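You operate a simulated robot arm through the tools that you are given. There is no shell and no other tool.

You are at the controls of a simulated robot arm. One attempt, no reset.

JOB
Shut the orange-guard press down: tray off, bed in, air vented, main and light off.
Fine: the pressed tray goes on the brown bench; guard, settings and the other trays stay.
Where things are to end (x, y in the base frame): tray with purple grips within 0.06 m of [0.64, -0.54].

Only the result counts: the job must be done as asked and must still hold three seconds after the hand-in. Knocking over, shifting, dropping, spilling or breaking anything else fails it.

ROBOT AND FRAMES
A 6-joint arm with a two-finger gripper, fixed in place. Base frame: the origin is at the foot of the arm, x ahead of it, y to its left, z up. Readings come in m, rad, newtons and seconds.
Its first joint turns from -2.897 to 2.897 rad. Payload 2.45 kg.
The TCP is the grasp point between the finger pads, 0.02 m short of the fingertips. In the tool frame z runs along the fingers and y along their closing line. The gripper opens to 0.14 m. The gripper's body begins 0.168 m behind the TCP.
Orientation is that of the tool frame in the base frame, as a unit quaternion [w, x, y, z]. With the fingers straight down and closing along the base's y, the tool's x points along the base's -x, its y along +y and its z along -z.

CONTROLS
- The arm moves only by the tool jog_arm. Its argument "motion" is a list of rows, each a list of 6 numbers: the shift along the tool's x, y, z in m, then the turn, a rotation vector about the tool's x, y, z in rad. In form: [[x, y, z, rx, ry, rz], ...]. A call has 1 to 20 rows; each row shifts and turns the commanded pose from where the row before left it, along the tool's axes as they then stand. "claw" is the gripper command, from -1 (fully open) to 1 (shut), values between in proportion, set as the call begins (left out, the last holds). A row lasts 0.2 s, in which the tool goes at most 0.05 m and 0.15 rad; a call with a longer step from one row to the next is refused whole, and so is a gripper value outside its range. A pose out of reach is approached as far as the arm can. The call stops where the force on the tool passes 90 N (or 10 N more than at its start, if that is more) or the arm is blocked; 0.2 s more then pass. The fingers move at their own pace (about 0.045 m/s each) and stop on an object; they squeeze with about 27 N. The grip force told is the motor's: it shows also when the fingers shut on nothing. Time passes only in rows, and 0.2 s behind the last, so rows that do not move let the fingers close. The reply holds the time, the measured pose of the TCP, the force on the tool along the base axes, the opening and the grip force, in the units named above and with some noise, with the torque about the TCP (base axes, N m) and any sound that the robot's microphone picked up.
- Cameras (640 x 400 px; columns grow to the right, rows downward): "scene" is fixed at [0.2194, -0.6495, 1.5577]; the picture's right is [-0.54, 0.84, 0.00], its down [0.81, 0.52, -0.25] and it looks along [-0.21, -0.14, -0.97] (base axes); focal length 214 px, centre (320, 200). "wrist" rides on the gripper at [0.078, 0.011, -0.209] in the tool frame; the picture's right is [-0.14, 0.99, 0.00], its down [-0.92, -0.13, -0.37] and it looks along [-0.37, -0.05, 0.93] (tool axes); focal length 280 px, centre (320, 200). There is no depth. A picture from a camera that has moved, and an enlarged one, comes with that camera's place and axes in the base frame and with its lens.
- get_image(camera): a new picture of that camera. The clock stands still meanwhile.
- zoom(camera, box): a new picture of the part [left, top, right, bottom] of that camera's present view, enlarged. The clock stands still meanwhile.
- hand_in(): hands the job in; it is judged then, once.

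Places have to be worked out from the pictures, the camera data and where the tool is seen. Open the gripper and draw the arm clear of the work before you hand the job in, unless the task says otherwise.

The tools are called as a command line: name --pt "numbers of a row" for each row, then --argument value for the rest, lists and objects as JSON in quotes. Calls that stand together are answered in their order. jog_arm: Moves the arm, as the interface text tells. Its arguments: {"type":"object","properties":{"motion":{"type":"array"},"claw":{"type":"number"}},"required":["motion"]} The other tools are called the same way: get_image (camera) takes a picture; zoom (camera, box) takes an enlarged picture of a part of a camera's view; hand_in () hands the job in.

At the start:

```text
t: 0.0
eef_pos: [0.6831, 0.1119, 1.2777]
orientation: [0.001, 0.0, 1.0, 0.001]
ft_force: [0.0, 0.1, -0.1]
ft_torque: [-0.02, -0.02, -0.01]
width: 0.1399
gripper_force: 0.1
```

scene: 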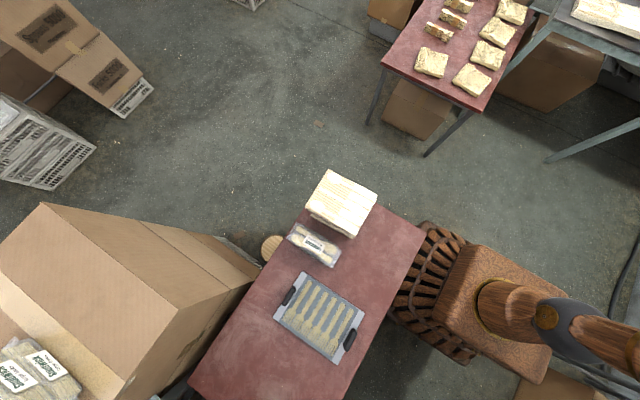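
wrist: 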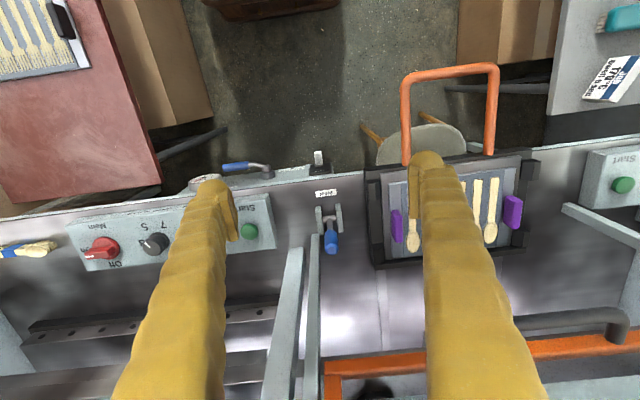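

The wrist picture shows the press with controls, a tray with purple grips on an extended bed, and an orange guard. I'll look closer before moving.

zoom --camera "wrist" --box '[340, 50, 640, 280]'

zoom --camera "wrist" --box '[0, 140, 360, 380]'

zoom --camera "scene" --box '[180, 150, 460, 400]'

```text
1.74 times, centred on (490, 165) of wrist
camera zoom: at [0.605, 0.1207, 1.4882], right [0.14, 0.99, 0.0], down [0.92, -0.13, 0.37], along [0.37, -0.05, -0.93], focal length 488 px, centre (24, 261)
```

zoom: 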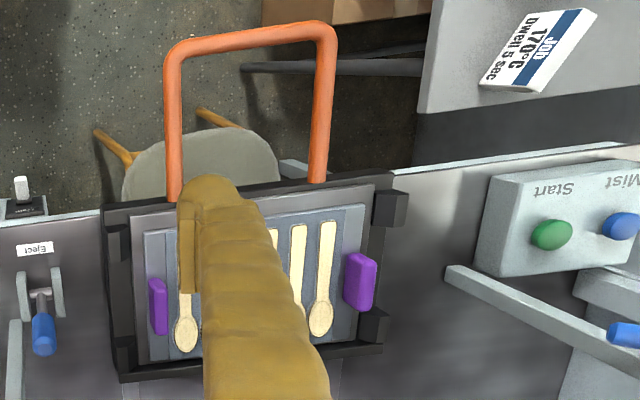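

```text
1.67 times, centred on (180, 260) of wrist
camera zoom: at [0.605, 0.1207, 1.4882], right [0.14, 0.99, 0.0], down [0.92, -0.13, 0.37], along [0.37, -0.05, -0.93], focal length 467 px, centre (553, 100)
```

zoom: 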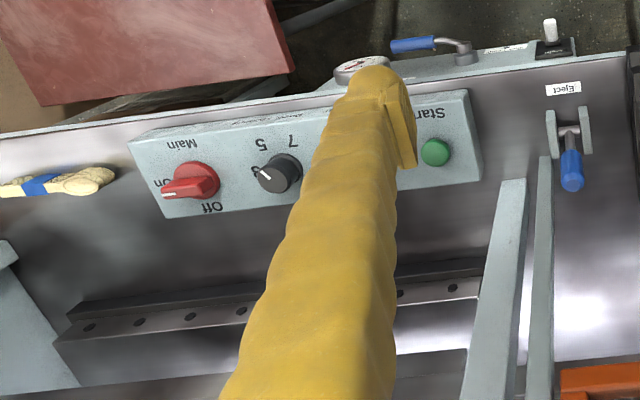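

```text
1.60 times, centred on (320, 275) of scene
camera zoom: at [0.2194, -0.6495, 1.5577], right [-0.54, 0.84, 0.0], down [0.81, 0.52, -0.25], along [-0.21, -0.14, -0.97], focal length 343 px, centre (320, 80)
```

zoom: 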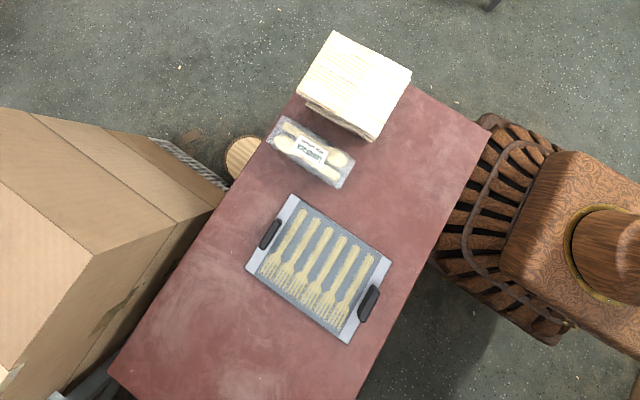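

The bench top triangulates to roughly z≈0.75, but I need the press's depth. I'll move back toward the base a little and sideways for a second view, staying high.

jog_arm --pt "0.04 0.03 0 0 0 0" --pt "0.04 0.04 0 0 0 0" --pt "0.04 0.04 0 0 0 0" --pt "0.03 0.04 0 0 0 0" --pt "0 0 0 0 0 0"

get_image --camera "wrist"

get_image --camera "scene"

```text
refused: row 2 steps farther than a row can; nothing moved
```

```text
taken
camera wrist: at [0.605, 0.1207, 1.4882], right [0.14, 0.99, 0.0], down [0.92, -0.13, 0.37], along [0.37, -0.05, -0.93], focal length 280 px, centre (320, 200)
```

wrist: 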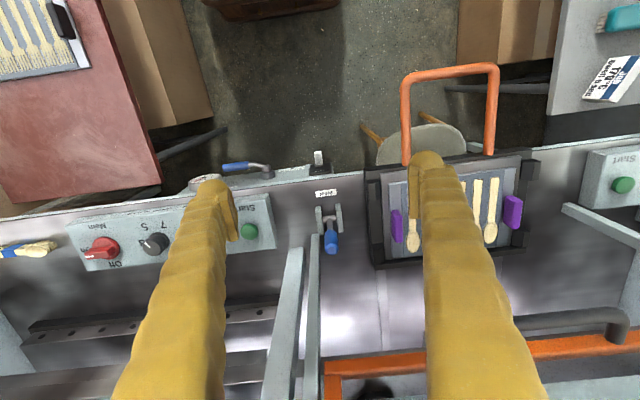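

```text
taken
```

scene: 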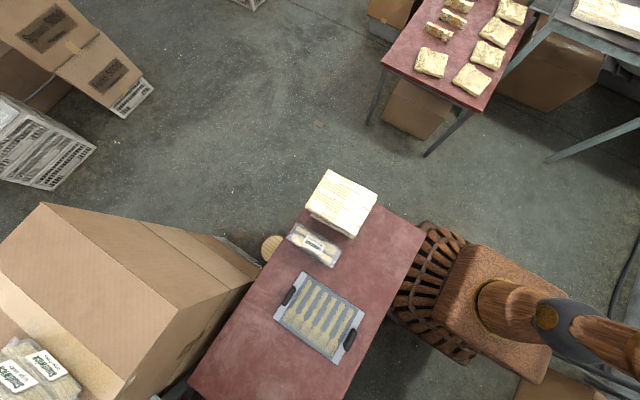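

The row step limit is 0.05 m in total, so I'll resend with smaller combined steps.

jog_arm --pt "0.03 0.03 0 0 0 0" --pt "0.03 0.03 0 0 0 0" --pt "0.03 0.03 0 0 0 0" --pt "0.03 0.03 0 0 0 0" --pt "0.03 0.03 0 0 0 0" --pt "0 0 0 0 0 0"

get_image --camera "wrist"

get_image --camera "scene"

```text
t: 1.4
eef_pos: [0.5334, 0.2609, 1.2764]
orientation: [0.0, 0.0, 1.0, 0.001]
ft_force: [0.0, -0.7, 0.1]
ft_torque: [0.01, 0.0, -0.02]
width: 0.1398
gripper_force: 0.1
```

```text
taken
camera wrist: at [0.4563, 0.2707, 1.4868], right [0.14, 0.99, 0.0], down [0.92, -0.13, 0.37], along [0.37, -0.05, -0.93], focal length 280 px, centre (320, 200)
```

wrist: 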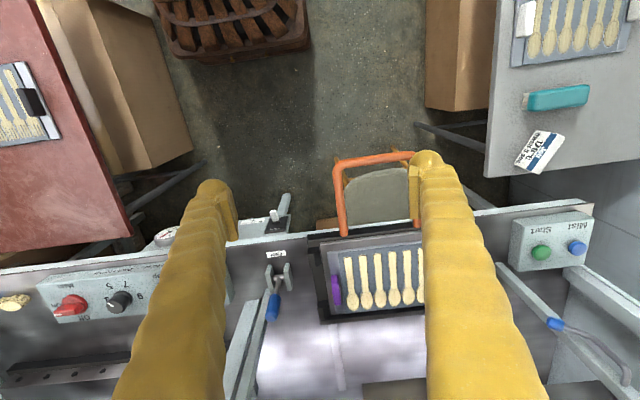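

```text
taken
```

scene: 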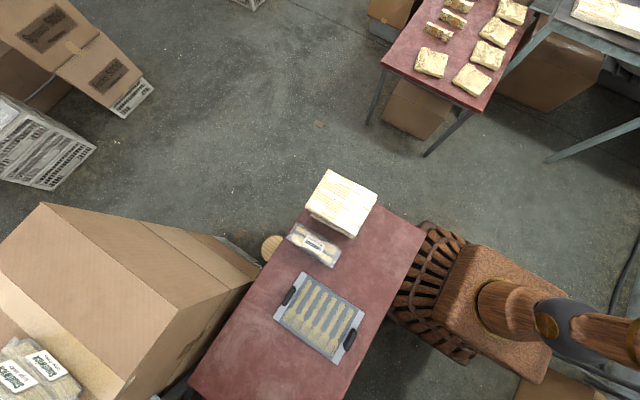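

Now I tilt the tool forward to view the press's front and interior.

jog_arm --pt "0 -0.03 0 0 -0.15 0" --pt "0 -0.03 0 0 -0.15 0" --pt "0 -0.03 0 0 -0.15 0" --pt "0 0 0 0 -0.15 0" --pt "0 0 0 0 0 0"

get_image --camera "wrist"

```text
t: 2.6
eef_pos: [0.5335, 0.1705, 1.2766]
orientation: [0.296, 0.0, 0.955, 0.0]
ft_force: [0.2, 0.3, -0.2]
ft_torque: [0.0, 0.01, -0.01]
width: 0.14
gripper_force: 0.0
```

```text
taken
camera wrist: at [0.3521, 0.18, 1.4061], right [0.11, 0.99, 0.08], down [0.55, -0.13, 0.82], along [0.83, -0.05, -0.56], focal length 280 px, centre (320, 200)
```

wrist: 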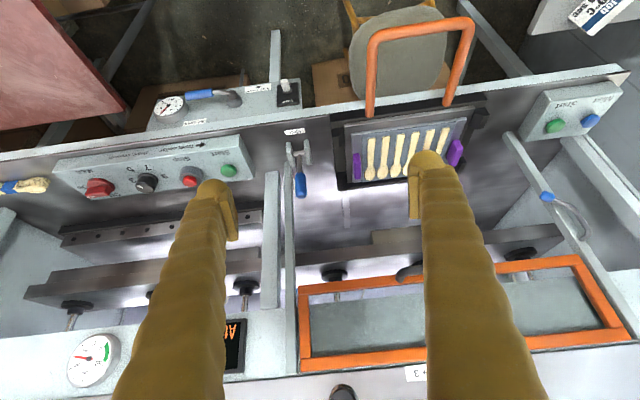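

zoom --camera "wrist" --box '[0, 50, 320, 250]'

zoom --camera "wrist" --box '[280, 0, 640, 225]'

zoom --camera "wrist" --box '[0, 200, 320, 400]'

zoom --camera "wrist" --box '[300, 200, 640, 400]'

```text
2.00 times, centred on (160, 150) of wrist
camera zoom: at [0.3521, 0.18, 1.4061], right [0.11, 0.99, 0.08], down [0.55, -0.13, 0.82], along [0.83, -0.05, -0.56], focal length 561 px, centre (640, 300)
```

zoom: 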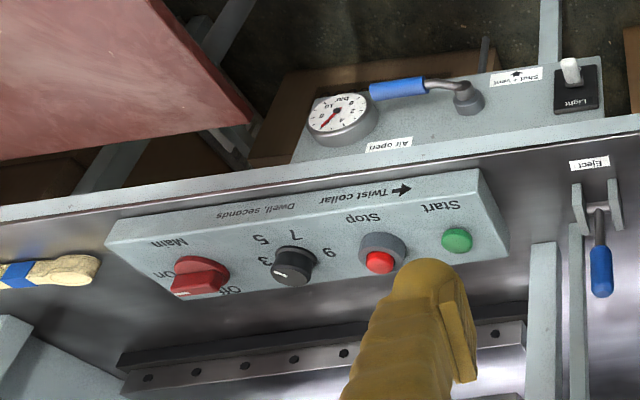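

```text
1.78 times, centred on (460, 112) of wrist
camera zoom: at [0.3521, 0.18, 1.4061], right [0.11, 0.99, 0.08], down [0.55, -0.13, 0.82], along [0.83, -0.05, -0.56], focal length 498 px, centre (71, 356)
```

zoom: 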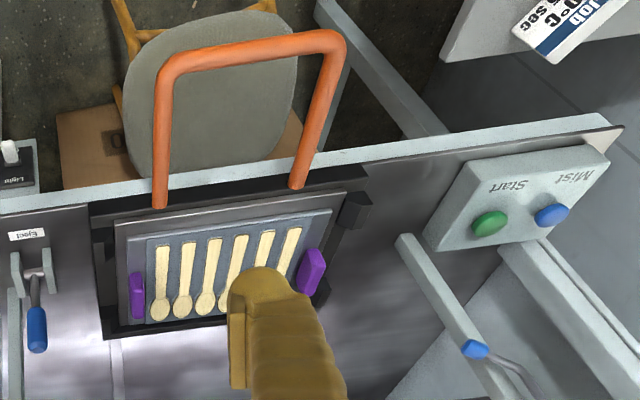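

```text
2.00 times, centred on (160, 300) of wrist
camera zoom: at [0.3521, 0.18, 1.4061], right [0.11, 0.99, 0.08], down [0.55, -0.13, 0.82], along [0.83, -0.05, -0.56], focal length 561 px, centre (640, 0)
```

zoom: 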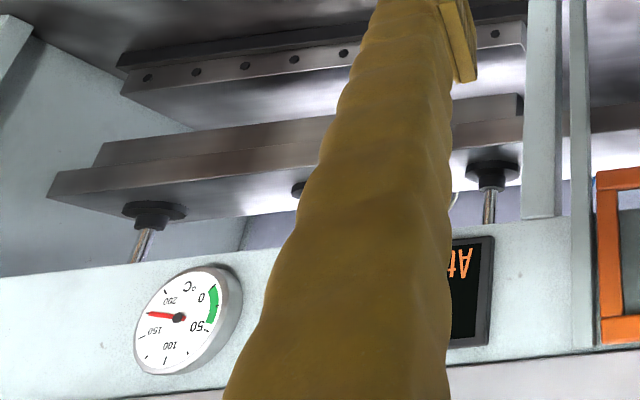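

```text
1.88 times, centred on (470, 300) of wrist
camera zoom: at [0.3521, 0.18, 1.4061], right [0.11, 0.99, 0.08], down [0.55, -0.13, 0.82], along [0.83, -0.05, -0.56], focal length 528 px, centre (38, 12)
```

zoom: 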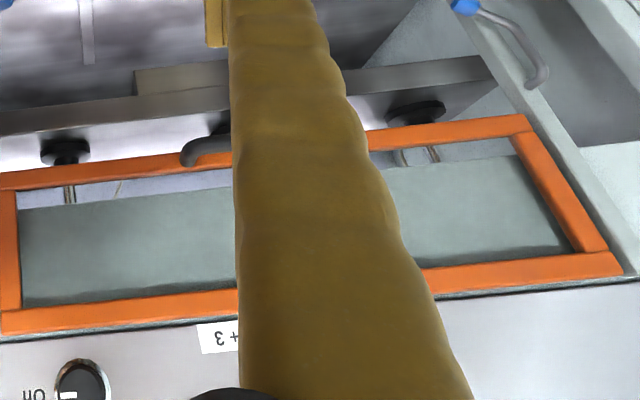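

The machine has a control panel (Main, Dwell, Stop, Start), air lever and gauge, Light switch, Eject lever, and a raised orange guard. I need to see the upper part and the far sides, so I'll tilt further and shift.

jog_arm --pt "0.0 -0.045 0 0 -0.1 0" --pt "0.0 -0.045 0 0 -0.1 0" --pt "0 -0.045 0 0 -0.1 0" --pt "0 -0.045 0 0 -0.1 0" --pt "0 -0.045 0 0 0 0" --pt "0 -0.045 0 0 0 0" --pt "0 0 0 0 0 0"

get_image --camera "wrist"

```text
t: 4.2
eef_pos: [0.5374, -0.0977, 1.2734]
orientation: [0.478, 0.0, 0.879, 0.002]
ft_force: [0.5, -1.3, 0.0]
ft_torque: [0.01, 0.03, 0.02]
width: 0.1398
gripper_force: 0.1
```

```text
taken
camera wrist: at [0.3196, -0.0892, 1.3228], right [0.07, 0.99, 0.12], down [0.19, -0.13, 0.97], along [0.98, -0.05, -0.2], focal length 280 px, centre (320, 200)
```

wrist: 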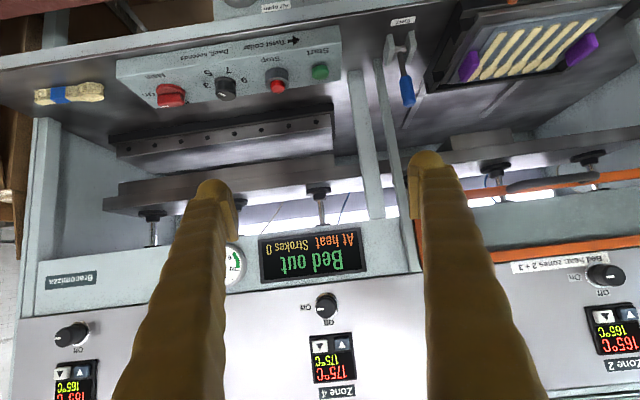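

zoom --camera "wrist" --box '[100, 20, 420, 220]'

zoom --camera "wrist" --box '[0, 200, 640, 400]'

jog_arm --pt "0.0 0.045 0 0 0 0" --pt "0.0 0.045 0 0 0 0" --pt "0 0.045 0 0 0 0" --pt "0 0.045 0 0 0 0" --pt "0 0.045 0 0 0 0" --pt "0 0.045 0 0 0 0" --pt "0 0.045 0 0 0 0" --pt "0 0.045 0 0 0 0" --pt "0 0.045 0 0 0 0" --pt "0 0.045 0 0 0 0" --pt "0 0 0 0 0 0"

get_image --camera "wrist"

```text
2.00 times, centred on (260, 120) of wrist
camera zoom: at [0.3196, -0.0892, 1.3228], right [0.07, 0.99, 0.12], down [0.19, -0.13, 0.97], along [0.98, -0.05, -0.2], focal length 561 px, centre (440, 360)
```

zoom: 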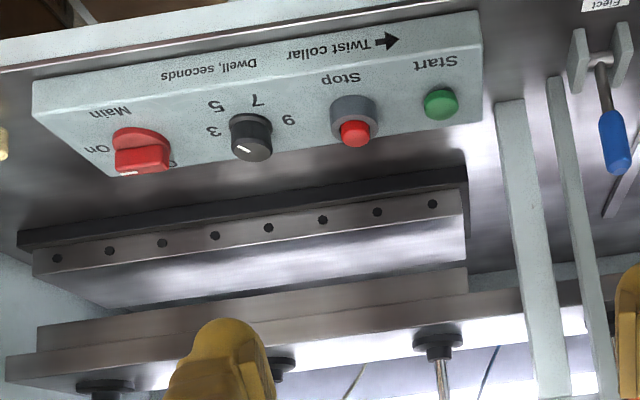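

```text
1.00 times, centred on (320, 300) of wrist (not enlarged: the box is as wide or as high as the picture)
camera zoom: at [0.3196, -0.0892, 1.3228], right [0.07, 0.99, 0.12], down [0.19, -0.13, 0.97], along [0.98, -0.05, -0.2], focal length 280 px, centre (320, 100)
```

zoom: 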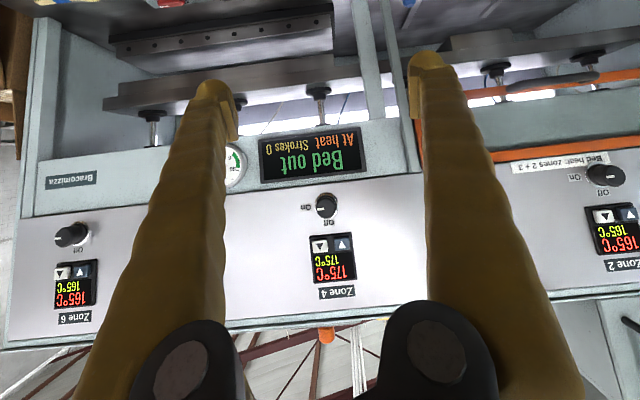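

```text
t: 6.6
eef_pos: [0.5292, 0.3504, 1.2788]
orientation: [0.479, 0.0, 0.878, 0.0]
ft_force: [0.4, 0.0, -0.6]
ft_torque: [0.01, -0.04, 0.02]
width: 0.14
gripper_force: 0.1
```

```text
taken
camera wrist: at [0.3117, 0.3608, 1.3265], right [0.07, 0.99, 0.12], down [0.19, -0.13, 0.97], along [0.98, -0.05, -0.19], focal length 280 px, centre (320, 200)
```

wrist: 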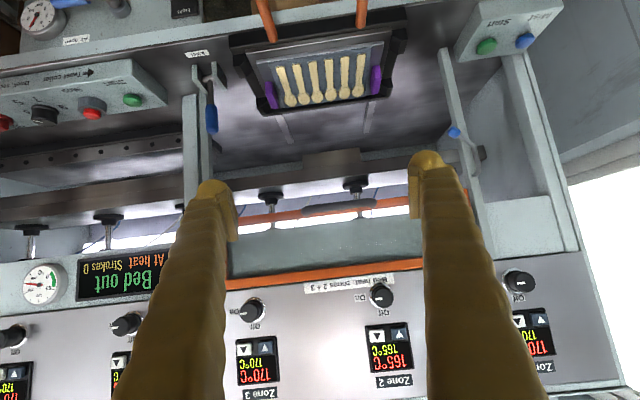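

The display says "Bed out". By triangulation I put the tray grips near (0.905, 0.25, 0.95) and (0.91, 0.50, 0.94), the Main knob near (0.867, -0.41, 0.94) and the light switch near (0.77, 0.10, 0.775). I'll straighten the tool and move over the valve and switch area for a closer look.

jog_arm --pt "0 -0.045 0 0 0.15 0" --pt "0 -0.045 0 0 0.15 0" --pt "0 -0.045 0 0 0.15 0" --pt "0 -0.045 0 0 0.15 0" --pt "0 -0.045 0 0 0.15 0" --pt "0 -0.045 0 0 0.15 0" --pt "0 -0.045 0 0 0.1 0" --pt "0 0 0.045 0 0 0" --pt "0 0 0.045 0 0 0" --pt "0 0 0.045 0 0 0" --pt "0 0 0 0 0 0"

get_image --camera "wrist"

```text
t: 9.0
eef_pos: [0.5295, 0.0359, 1.1453]
orientation: [0.0, 0.001, 1.0, 0.0]
ft_force: [0.4, 0.2, 0.9]
ft_torque: [0.05, 0.0, 0.0]
width: 0.1397
gripper_force: 0.0
```

```text
taken
camera wrist: at [0.4521, 0.0454, 1.3557], right [0.14, 0.99, 0.0], down [0.92, -0.13, 0.37], along [0.37, -0.05, -0.93], focal length 280 px, centre (320, 200)
```

wrist: 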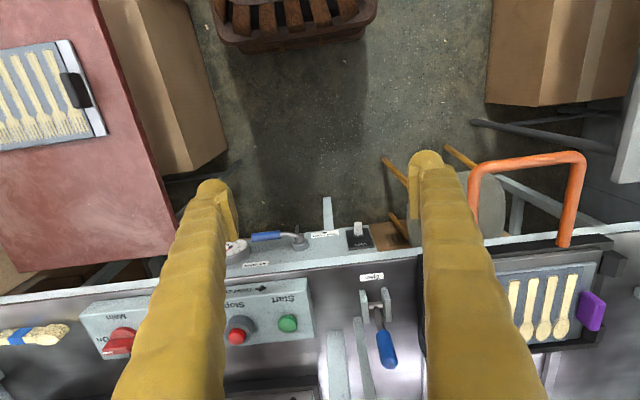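

zoom --camera "wrist" --box '[220, 190, 420, 315]'

zoom --camera "wrist" --box '[440, 130, 640, 360]'

```text
3.20 times, centred on (320, 252) of wrist
camera zoom: at [0.4521, 0.0454, 1.3557], right [0.14, 0.99, 0.0], down [0.92, -0.13, 0.37], along [0.37, -0.05, -0.93], focal length 897 px, centre (320, 32)
```

zoom: 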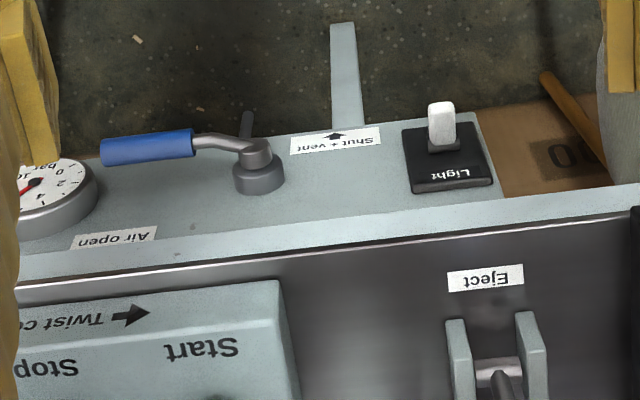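

```text
1.74 times, centred on (540, 245) of wrist
camera zoom: at [0.4521, 0.0454, 1.3557], right [0.14, 0.99, 0.0], down [0.92, -0.13, 0.37], along [0.37, -0.05, -0.93], focal length 488 px, centre (-63, 122)
```

zoom: 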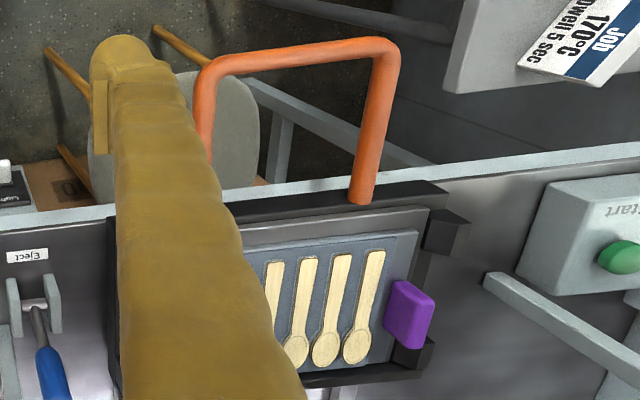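

zoom --camera "wrist" --box '[270, 205, 360, 262]'

zoom --camera "wrist" --box '[80, 260, 320, 400]'

```text
7.02 times, centred on (315, 234) of wrist
camera zoom: at [0.4521, 0.0454, 1.3557], right [0.14, 0.99, 0.0], down [0.92, -0.13, 0.37], along [0.37, -0.05, -0.93], focal length 1968 px, centre (355, -35)
```

zoom: 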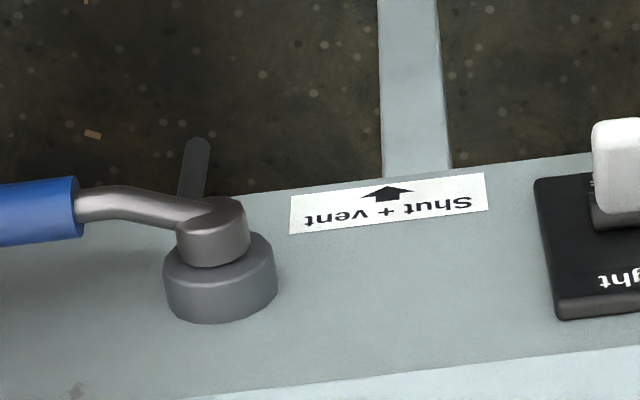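

```text
2.67 times, centred on (200, 330) of wrist
camera zoom: at [0.4521, 0.0454, 1.3557], right [0.14, 0.99, 0.0], down [0.92, -0.13, 0.37], along [0.37, -0.05, -0.93], focal length 748 px, centre (640, -147)
```

zoom: 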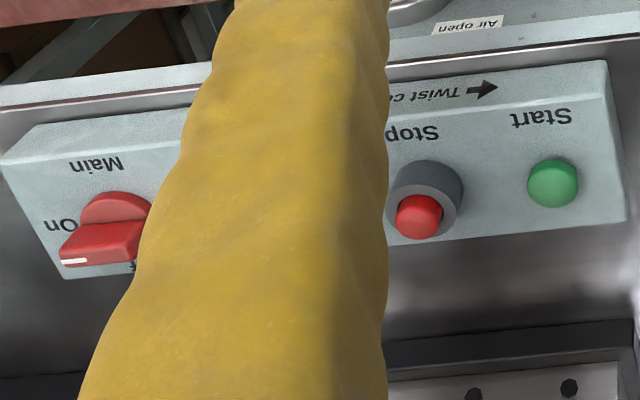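

The "Shut + vent" arrow points toward the operator (−x), so the lever swings from −y to −x. Next I go over the Main knob for a close look.

jog_arm --pt "-0.017 -0.042 0 0 0 0" --pt "-0.017 -0.042 0 0 0 0" --pt "-0.017 -0.042 0 0 0 0" --pt "-0.017 -0.042 0 0 0 0" --pt "-0.017 -0.042 0 0 0 0" --pt "-0.017 -0.042 0 0 0 0" --pt "-0.017 -0.042 0 0 0 0" --pt "-0.017 -0.042 0 0 0 0" --pt "-0.017 -0.042 0 0 0 0" --pt "-0.017 -0.042 0 0 0 0" --pt "0 0 0 0 0 0"

get_image --camera "wrist"

zoom --camera "wrist" --box '[220, 160, 420, 285]'

get_image --camera "scene"

```text
t: 11.4
eef_pos: [0.7022, -0.384, 1.1439]
orientation: [0.0, 0.0, 1.0, 0.0]
ft_force: [0.5, -0.4, 0.1]
ft_torque: [0.02, 0.0, 0.0]
width: 0.1398
gripper_force: 0.0
```

```text
taken
camera wrist: at [0.6254, -0.3751, 1.3526], right [0.14, 0.99, 0.0], down [0.92, -0.13, 0.37], along [0.37, -0.05, -0.93], focal length 280 px, centre (320, 200)
```

wrist: 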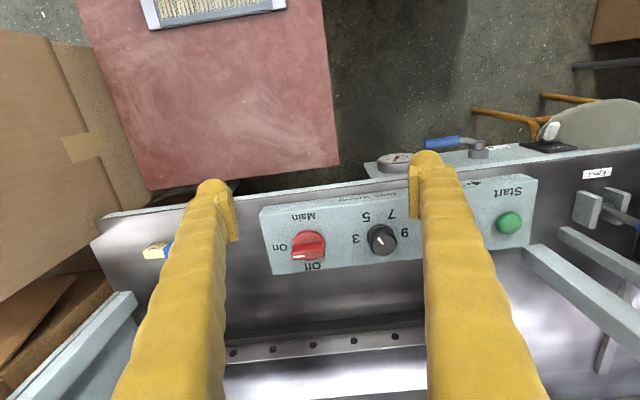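

```text
3.20 times, centred on (320, 222) of wrist
camera zoom: at [0.6254, -0.3751, 1.3526], right [0.14, 0.99, 0.0], down [0.92, -0.13, 0.37], along [0.37, -0.05, -0.93], focal length 897 px, centre (320, 128)
```

zoom: 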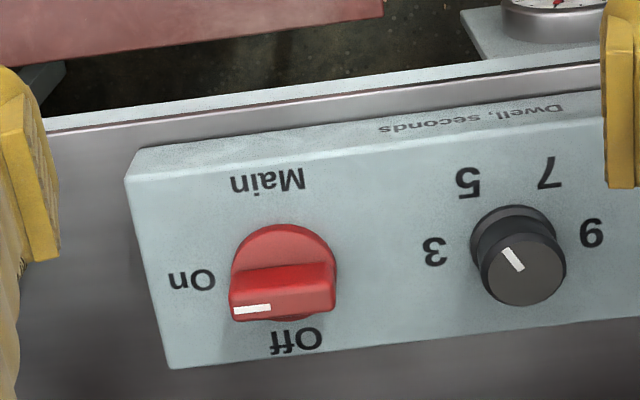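

```text
taken
```

scene: 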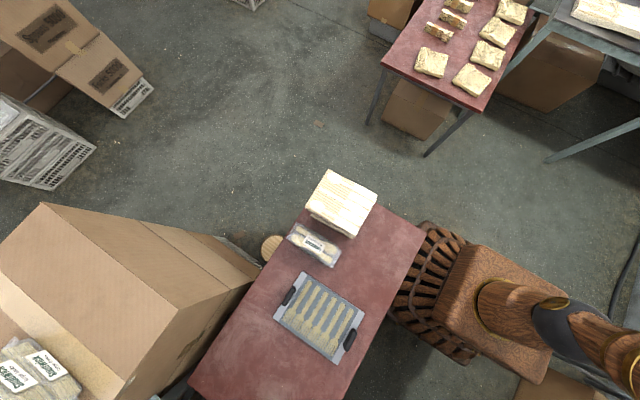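

The panel face is nearly horizontal: the Main paddle points to On (−y) and Off is toward +x, so it needs a +90° turn about base z. I'll start with the tray, so next I move over it for a close look.

jog_arm --pt "0 0.045 0 0 0 0" --pt "0 0.045 0 0 0 0" --pt "0 0.045 0 0 0 0" --pt "0 0.045 0 0 0 0" --pt "0 0.045 0 0 0 0" --pt "0 0.045 0 0 0 0" --pt "0 0.045 0 0 0 0" --pt "0 0.045 0 0 0 0" --pt "0 0.045 0 0 0 0" --pt "0 0.045 0 0 0 0" --pt "0 0.045 0 0 0 0" --pt "0 0.045 0 0 0 0" --pt "0 0.045 0 0 0 0" --pt "0 0.045 0 0 0 0" --pt "0 0 0 0 0 0"

get_image --camera "wrist"

zoom --camera "wrist" --box '[220, 100, 420, 300]'

```text
t: 14.6
eef_pos: [0.7012, 0.2463, 1.1448]
orientation: [0.0, -0.001, 1.0, 0.0]
ft_force: [0.0, -0.8, 0.4]
ft_torque: [-0.01, -0.01, -0.02]
width: 0.1401
gripper_force: 0.1
```

```text
taken
camera wrist: at [0.6237, 0.2558, 1.3547], right [0.14, 0.99, 0.0], down [0.92, -0.13, 0.37], along [0.37, -0.05, -0.93], focal length 280 px, centre (320, 200)
```

wrist: 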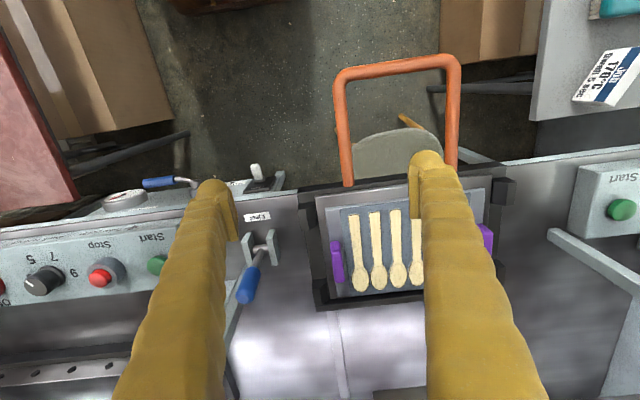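

```text
2.00 times, centred on (320, 200) of wrist
camera zoom: at [0.6237, 0.2558, 1.3547], right [0.14, 0.99, 0.0], down [0.92, -0.13, 0.37], along [0.37, -0.05, -0.93], focal length 561 px, centre (320, 200)
```

zoom: 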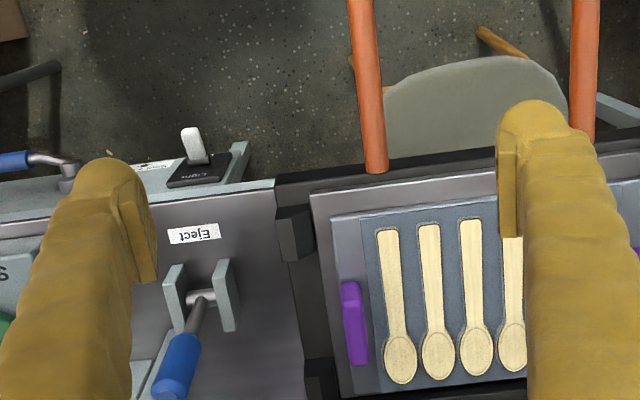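

I need the grip's height profile and its clearances, so I'll tilt low for a near-horizontal view of the tray.

jog_arm --pt "0 0.01 0 0 -0.15 0" --pt "0 0.01 0 0 -0.15 0" --pt "0 0.01 0 0 -0.15 0" --pt "0 0.01 0 0 -0.15 0" --pt "0 0.01 0 0 -0.15 0" --pt "0 0 0 0 -0.15 0" --pt "0 0 0 0 -0.1 0" --pt "0.04 0 0 0 0 0" --pt "0.04 0 0 0 0 0" --pt "0.04 0 0 0 0 0" --pt "0.03 0 0 0 0 0" --pt "0 0 0 0 0 0"

get_image --camera "wrist"

zoom --camera "wrist" --box '[220, 60, 460, 210]'

```text
t: 17.2
eef_pos: [0.6217, 0.2956, 1.0166]
orientation: [0.479, 0.0, 0.878, 0.001]
ft_force: [-0.7, 1.0, 0.2]
ft_torque: [0.0, -0.01, 0.02]
width: 0.1398
gripper_force: 0.0
```

```text
taken
camera wrist: at [0.4048, 0.3048, 1.0648], right [0.07, 0.99, 0.12], down [0.19, -0.13, 0.97], along [0.98, -0.05, -0.2], focal length 280 px, centre (320, 200)
```

wrist: 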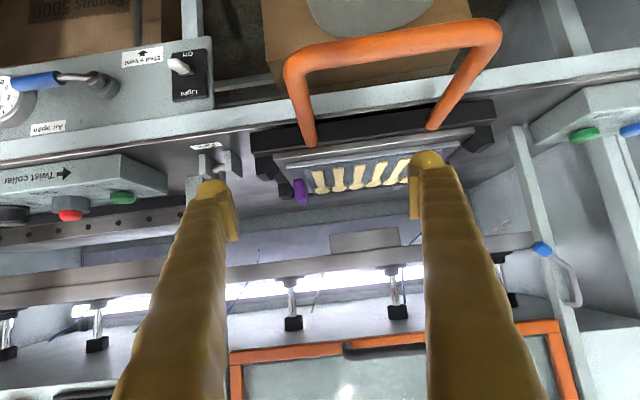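

```text
2.67 times, centred on (340, 135) of wrist
camera zoom: at [0.4048, 0.3048, 1.0648], right [0.07, 0.99, 0.12], down [0.19, -0.13, 0.97], along [0.98, -0.05, -0.2], focal length 748 px, centre (267, 373)
```

zoom: 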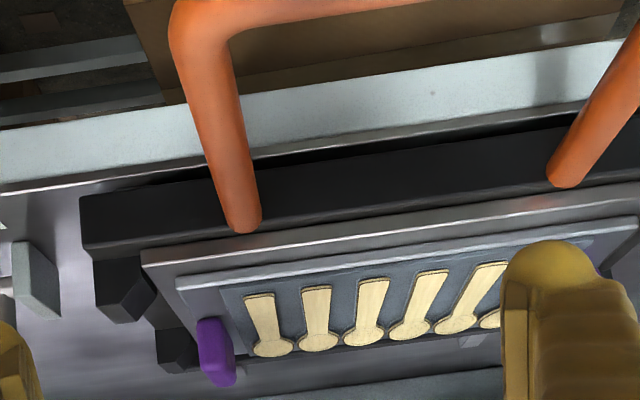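

zoom --camera "wrist" --box '[0, 30, 240, 180]'

zoom --camera "wrist" --box '[150, 30, 240, 110]'

zoom --camera "wrist" --box '[240, 120, 360, 220]'

```text
2.67 times, centred on (120, 105) of wrist
camera zoom: at [0.4048, 0.3048, 1.0648], right [0.07, 0.99, 0.12], down [0.19, -0.13, 0.97], along [0.98, -0.05, -0.2], focal length 748 px, centre (853, 453)
```

zoom: 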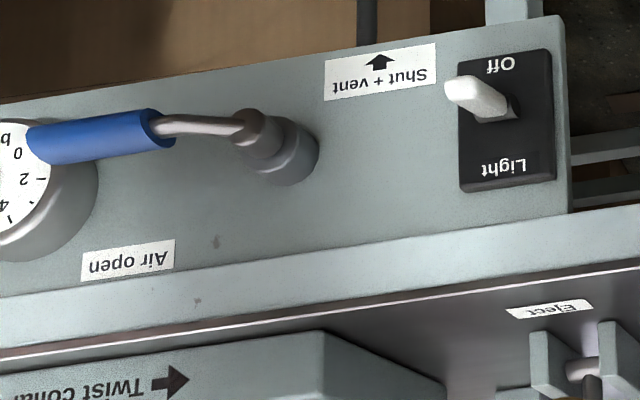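

```text
5.00 times, centred on (195, 70) of wrist
camera zoom: at [0.4048, 0.3048, 1.0648], right [0.07, 0.99, 0.12], down [0.19, -0.13, 0.97], along [0.98, -0.05, -0.2], focal length 1402 px, centre (945, 850)
```

zoom: 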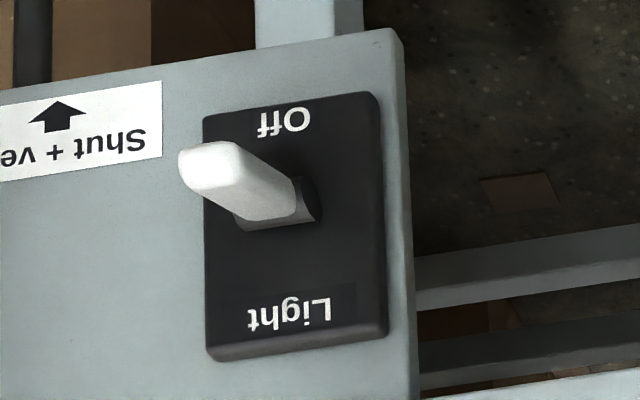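

```text
4.00 times, centred on (300, 170) of wrist
camera zoom: at [0.4048, 0.3048, 1.0648], right [0.07, 0.99, 0.12], down [0.19, -0.13, 0.97], along [0.98, -0.05, -0.2], focal length 1122 px, centre (400, 320)
```

zoom: 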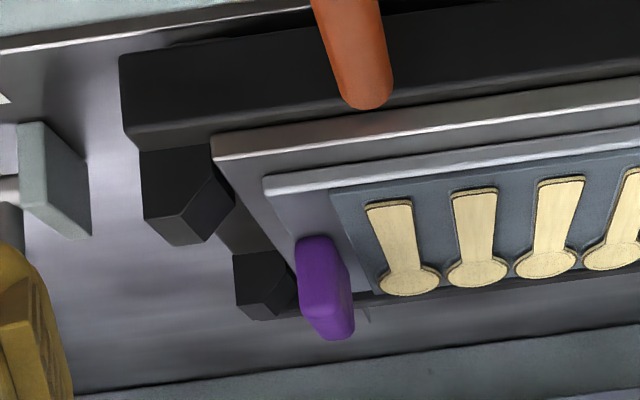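

The grip is a ~2 cm wide bar standing from z≈0.93 to 0.96, centred near (0.904, 0.2475). Also, the light switch has "Off" at its −x end, and I'll inspect that later. Now I go to a pre-grasp above the left purple grip, tilted 0.5 rad so the wrist stays clear of the guard.

jog_arm --pt "0 0 -0.02 0 0.125 0" --pt "0 0 -0.01 0 0.125 0" --pt "0 0 0 0 0.125 0" --pt "0 0 0 0 0.125 0" --pt "-0.036 -0.008 0.01 0 0 0" --pt "-0.036 -0.008 0.01 0 0 0" --pt "-0.036 -0.008 0.01 0 0 0" --pt "-0.036 -0.008 0.01 0 0 0" --pt "-0.036 -0.008 0.01 0 0 0" --pt "-0.036 -0.008 0.01 0 0 0" --pt "0 0 0 0 0 0"

get_image --camera "wrist"

zoom --camera "wrist" --box '[220, 130, 420, 255]'

```text
t: 19.6
eef_pos: [0.8156, 0.2502, 1.0847]
orientation: [0.247, -0.001, 0.969, 0.001]
ft_force: [0.2, 0.6, 0.6]
ft_torque: [0.0, -0.02, 0.0]
width: 0.1402
gripper_force: 0.1
```

```text
taken
camera wrist: at [0.6473, 0.2589, 1.2318], right [0.12, 0.99, 0.07], down [0.63, -0.13, 0.76], along [0.77, -0.05, -0.64], focal length 280 px, centre (320, 200)
```

wrist: 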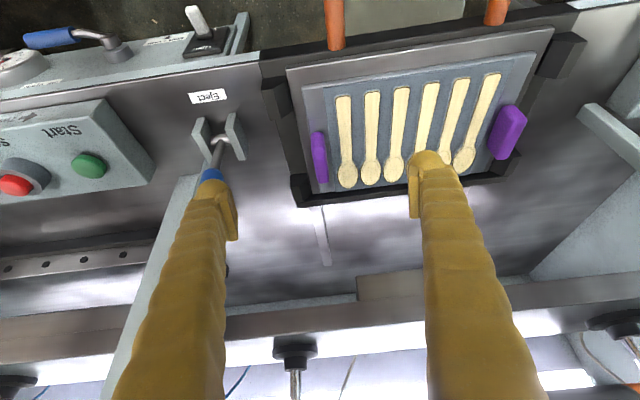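

```text
3.20 times, centred on (320, 192) of wrist
camera zoom: at [0.6473, 0.2589, 1.2318], right [0.12, 0.99, 0.07], down [0.63, -0.13, 0.76], along [0.77, -0.05, -0.64], focal length 897 px, centre (320, 224)
```

zoom: 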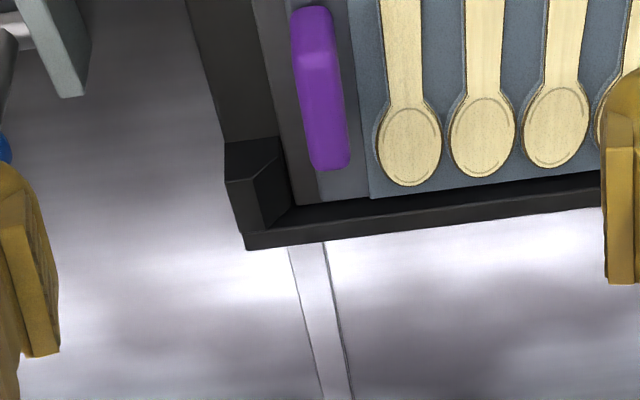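

The grip is about 16 mm × 65 mm × 27 mm, centred near (0.905, 0.248), top at z≈0.957. I set a ~7 cm opening and advance most of the way along the tool axis.

jog_arm --pt "-0.005 -0.001 0.03 0 0 0" --pt "-0.005 -0.001 0.03 0 0 0" --pt "-0.005 0 0.03 0 0 0" --pt "0 0 0.015 0 0 0" --pt "0 0 0 0 0 0" --claw 0.2

get_image --camera "wrist"

zoom --camera "wrist" --box '[220, 130, 420, 255]'

```text
t: 20.8
eef_pos: [0.8778, 0.2462, 0.9995]
orientation: [0.248, 0.0, 0.969, 0.0]
ft_force: [0.2, 0.9, 0.3]
ft_torque: [0.01, 0.01, 0.02]
width: 0.0562
gripper_force: 0.1
```

```text
taken
camera wrist: at [0.7095, 0.2555, 1.1466], right [0.12, 0.99, 0.07], down [0.63, -0.13, 0.76], along [0.77, -0.05, -0.64], focal length 280 px, centre (320, 200)
```

wrist: 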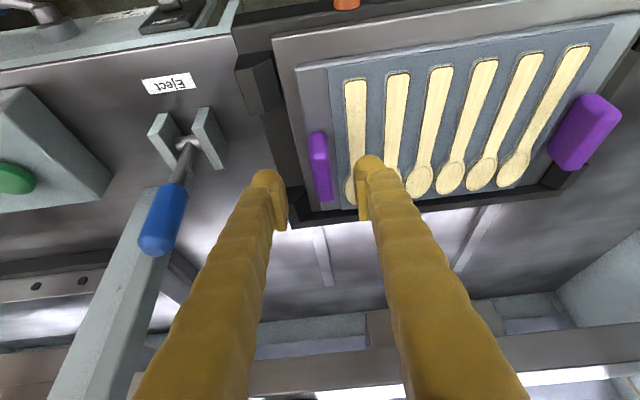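

```text
3.20 times, centred on (320, 192) of wrist
camera zoom: at [0.7095, 0.2555, 1.1466], right [0.12, 0.99, 0.07], down [0.63, -0.13, 0.76], along [0.77, -0.05, -0.64], focal length 897 px, centre (320, 224)
```

zoom: 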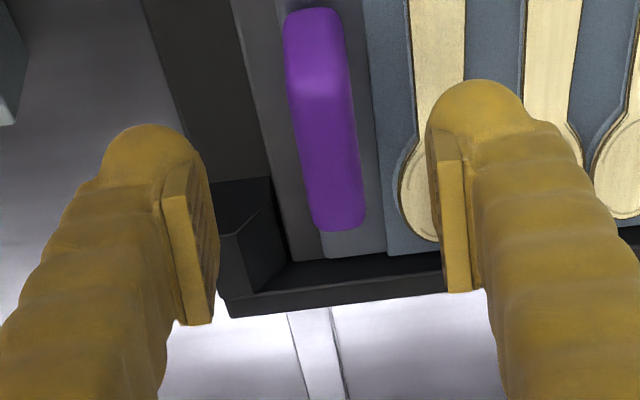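

Pads straddle the grip symmetrically. I continue down along the tool axis in small steps, watching force.

jog_arm --pt "0 0.0005 0.015 0 0 0" --pt "0 0.0005 0.015 0 0 0" --pt "0 0 0.01 0 0 0" --pt "0 0 0.005 0 0 0" --pt "0 0 0 0 0 0"

get_image --camera "wrist"

zoom --camera "wrist" --box '[220, 130, 420, 255]'

```text
t: 22.0
eef_pos: [0.9007, 0.2463, 0.9607]
orientation: [0.247, 0.0, 0.969, 0.0]
ft_force: [-0.1, -0.2, 0.2]
ft_torque: [0.04, 0.0, 0.02]
width: 0.0561
gripper_force: 0.1
```

```text
taken
camera wrist: at [0.7319, 0.2567, 1.1076], right [0.12, 0.99, 0.07], down [0.63, -0.13, 0.76], along [0.77, -0.05, -0.64], focal length 280 px, centre (320, 200)
```

wrist: 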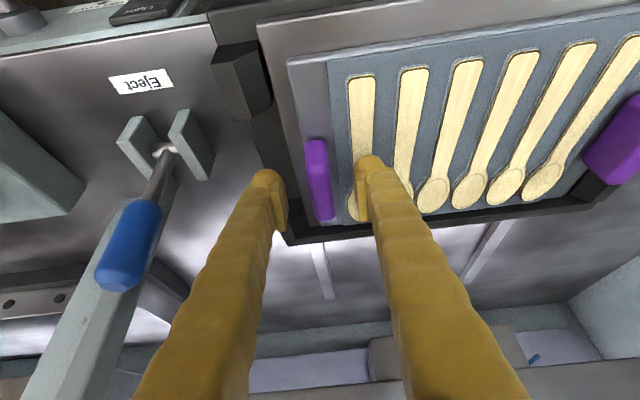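

```text
3.20 times, centred on (320, 192) of wrist
camera zoom: at [0.7319, 0.2567, 1.1076], right [0.12, 0.99, 0.07], down [0.63, -0.13, 0.76], along [0.77, -0.05, -0.64], focal length 897 px, centre (320, 224)
```

zoom: 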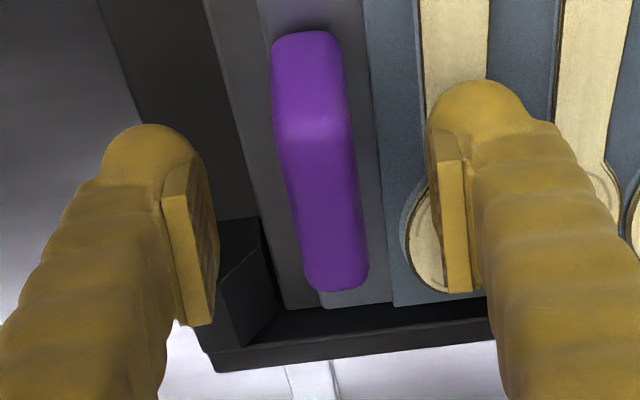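

The pads are around the grip, whose top is at about TCP level, so I lower 4 mm more, nudge +1.5 mm in y, then close.

jog_arm --pt "0 0.0015 0.004 0 0 0" --pt "0 0 0 0 0 0"

jog_arm --pt "0 0 0 0 0 0" --pt "0 0 0 0 0 0" --pt "0 0 0 0 0 0" --pt "0 0 0 0 0 0" --pt "0 0 0 0 0 0" --pt "0 0 0 0 0 0" --claw 1.0

zoom --camera "wrist" --box '[220, 100, 460, 250]'

```text
t: 22.6
eef_pos: [0.9025, 0.2496, 0.9568]
orientation: [0.247, -0.001, 0.969, 0.0]
ft_force: [-0.6, -0.1, -0.4]
ft_torque: [0.0, 0.0, 0.0]
width: 0.0562
gripper_force: 0.0
```

```text
t: 24.0
eef_pos: [0.9016, 0.2488, 0.956]
orientation: [0.247, -0.001, 0.969, 0.001]
ft_force: [0.7, -0.2, -0.3]
ft_torque: [0.0, 0.0, 0.03]
width: 0.0172
gripper_force: 26.5
```

```text
2.67 times, centred on (340, 175) of wrist
camera zoom: at [0.7334, 0.2581, 1.1038], right [0.12, 0.99, 0.07], down [0.63, -0.13, 0.76], along [0.77, -0.05, -0.64], focal length 748 px, centre (267, 267)
```

zoom: 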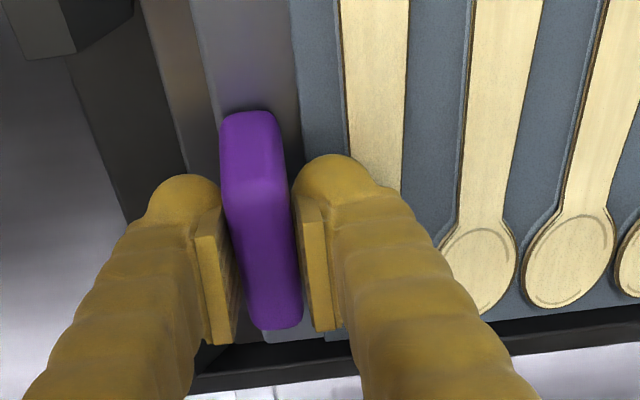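

The grip is held (width 17 mm, 26.5 N). I lift about 1.5 cm straight up and check force, torque and sag.

jog_arm --pt "-0.0024 0 -0.0044 0 0 0" --pt "-0.0024 0 -0.0044 0 0 0" --pt "-0.0024 0 -0.0044 0 0 0" --pt "0 0 0 0 0 0"

get_image --camera "wrist"

```text
t: 25.0
eef_pos: [0.9036, 0.2507, 0.9729]
orientation: [0.248, -0.001, 0.969, 0.0]
ft_force: [0.1, 0.8, -1.3]
ft_torque: [-0.13, 0.1, 0.04]
width: 0.0171
gripper_force: 26.8
```

```text
taken
camera wrist: at [0.7339, 0.2596, 1.1195], right [0.12, 0.99, 0.07], down [0.63, -0.13, 0.77], along [0.77, -0.05, -0.64], focal length 280 px, centre (320, 200)
```

wrist: 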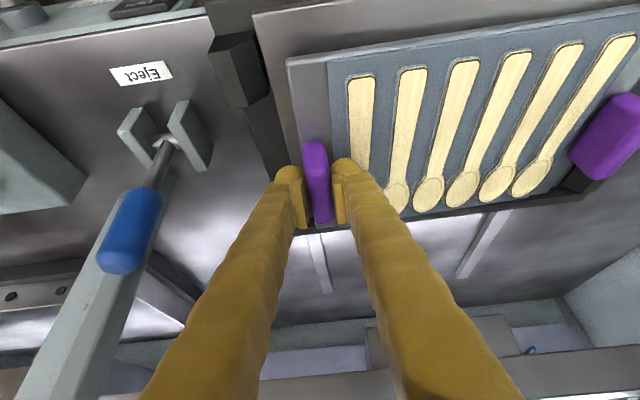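

The load reads about 1.3 N with a small torque, so the tray is light. I lift a further few cm and check whether the far end has come clear.

jog_arm --pt "-0.0048 0 -0.0088 0 0 0" --pt "-0.0048 0 -0.0088 0 0 0" --pt "-0.0048 0 -0.0088 0 0 0" --pt "0 0 0 0 0 0" --pt "0 0 0 0 0 0"

get_image --camera "wrist"

```text
t: 26.2
eef_pos: [0.9023, 0.2496, 1.0016]
orientation: [0.247, 0.0, 0.969, 0.0]
ft_force: [-0.1, -0.1, -3.2]
ft_torque: [-0.35, 0.03, -0.01]
width: 0.0174
gripper_force: 26.9
```

```text
taken
camera wrist: at [0.7351, 0.2592, 1.1489], right [0.12, 0.99, 0.07], down [0.63, -0.13, 0.76], along [0.77, -0.05, -0.64], focal length 280 px, centre (320, 200)
```

wrist: 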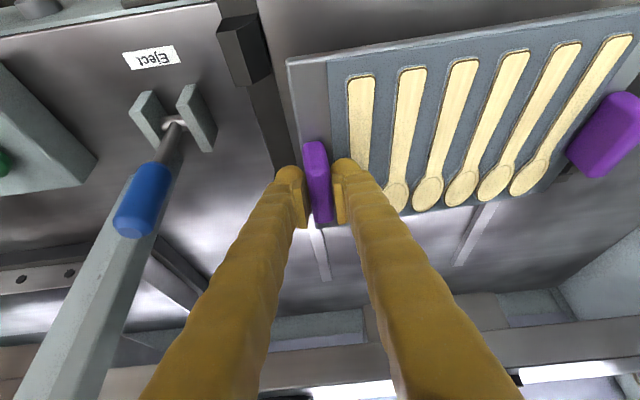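

The whole tray (~3.2 N) is now lifted with almost no sag. I raise it further, staying under the guard, then draw it back toward the base.

jog_arm --pt "-0.0048 0 -0.0088 0 0 0" --pt "-0.0072 0 -0.0132 0 0 0" --pt "-0.0072 0 -0.0132 0 0 0" --pt "-0.0072 0 -0.0132 0 0 0" --pt "-0.0048 0 -0.0088 0 0 0" --pt "0.0088 0 -0.0048 0 0 0" --pt "0.0176 0 -0.0096 0 0 0" --pt "0.0176 0 -0.0096 0 0 0" --pt "0.0176 0 -0.0096 0 0 0" --pt "0.0176 0 -0.0096 0 0 0" --pt "0.0176 0 -0.0096 0 0 0" --pt "0.0176 0 -0.0096 0 0 0" --pt "0.0088 0 -0.0048 0 0 0" --pt "0 0 0 0 0 0"

get_image --camera "wrist"

get_image --camera "scene"

```text
t: 29.2
eef_pos: [0.7623, 0.2509, 1.0674]
orientation: [0.247, 0.0, 0.969, 0.001]
ft_force: [0.0, -0.6, -3.2]
ft_torque: [-0.36, 0.02, 0.02]
width: 0.0172
gripper_force: 27.2
```

```text
taken
camera wrist: at [0.5938, 0.2589, 1.214], right [0.12, 0.99, 0.07], down [0.63, -0.13, 0.76], along [0.77, -0.05, -0.64], focal length 280 px, centre (320, 200)
```

wrist: 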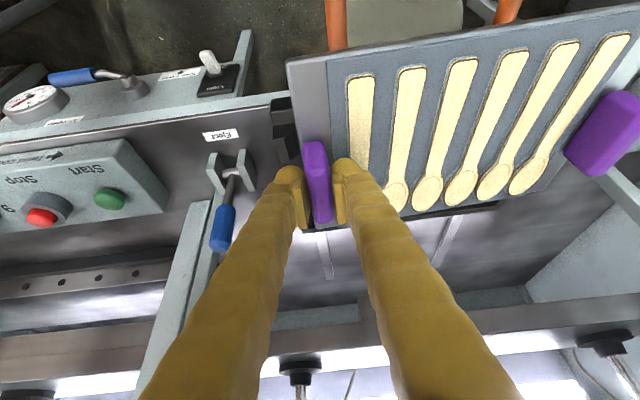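

```text
taken
```

scene: 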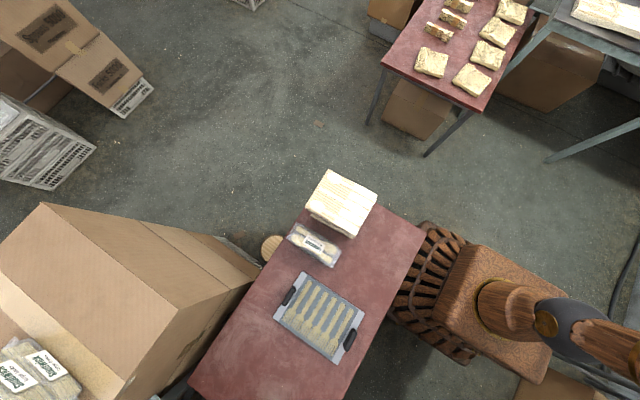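

The tray is stable. I carry it level in −y toward the bench at z≈1.07, in two legs.

jog_arm --pt "0.002 -0.015 -0.001 0 0 0" --pt "0.0037 -0.03 -0.002 0 0 0" --pt "0.0037 -0.035 -0.002 0 0 0" --pt "0.0037 -0.035 -0.002 0 0 0" --pt "0.0037 -0.035 -0.002 0 0 0" --pt "0.0037 -0.035 -0.002 0 0 0" --pt "0.0037 -0.035 -0.002 0 0 0" --pt "0.0037 -0.035 -0.002 0 0 0" --pt "0.0037 -0.035 -0.002 0 0 0" --pt "0.0037 -0.035 -0.002 0 0 0" --pt "0.0037 -0.035 -0.002 0 0 0" --pt "0.0037 -0.035 -0.002 0 0 0" --pt "0.0037 -0.03 -0.002 0 0 0" --pt "0.002 -0.015 -0.001 0 0 0" --pt "0 0 0 0 0 0"

get_image --camera "wrist"

get_image --camera "scene"

```text
t: 32.4
eef_pos: [0.7076, -0.1909, 1.0664]
orientation: [0.247, 0.0, 0.969, 0.0]
ft_force: [0.1, -0.8, -2.5]
ft_torque: [-0.33, 0.04, -0.01]
width: 0.0172
gripper_force: 27.2
```

```text
taken
camera wrist: at [0.5386, -0.1816, 1.2133], right [0.12, 0.99, 0.07], down [0.63, -0.13, 0.76], along [0.77, -0.05, -0.64], focal length 280 px, centre (320, 200)
```

wrist: 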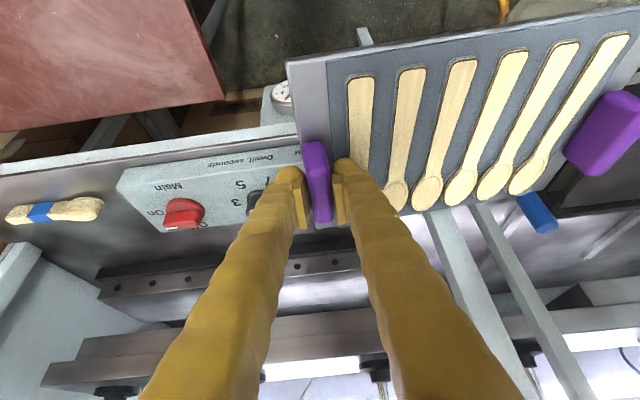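

```text
taken
```

scene: 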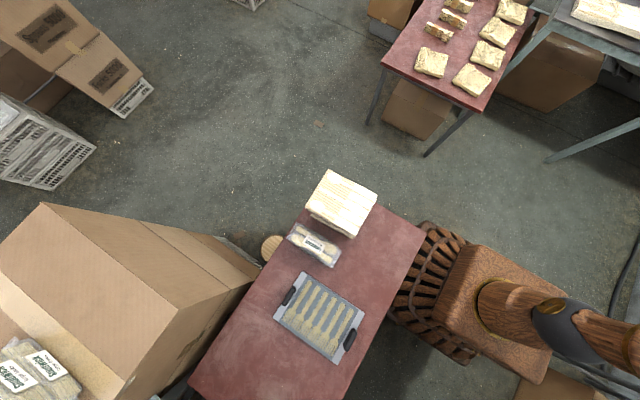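

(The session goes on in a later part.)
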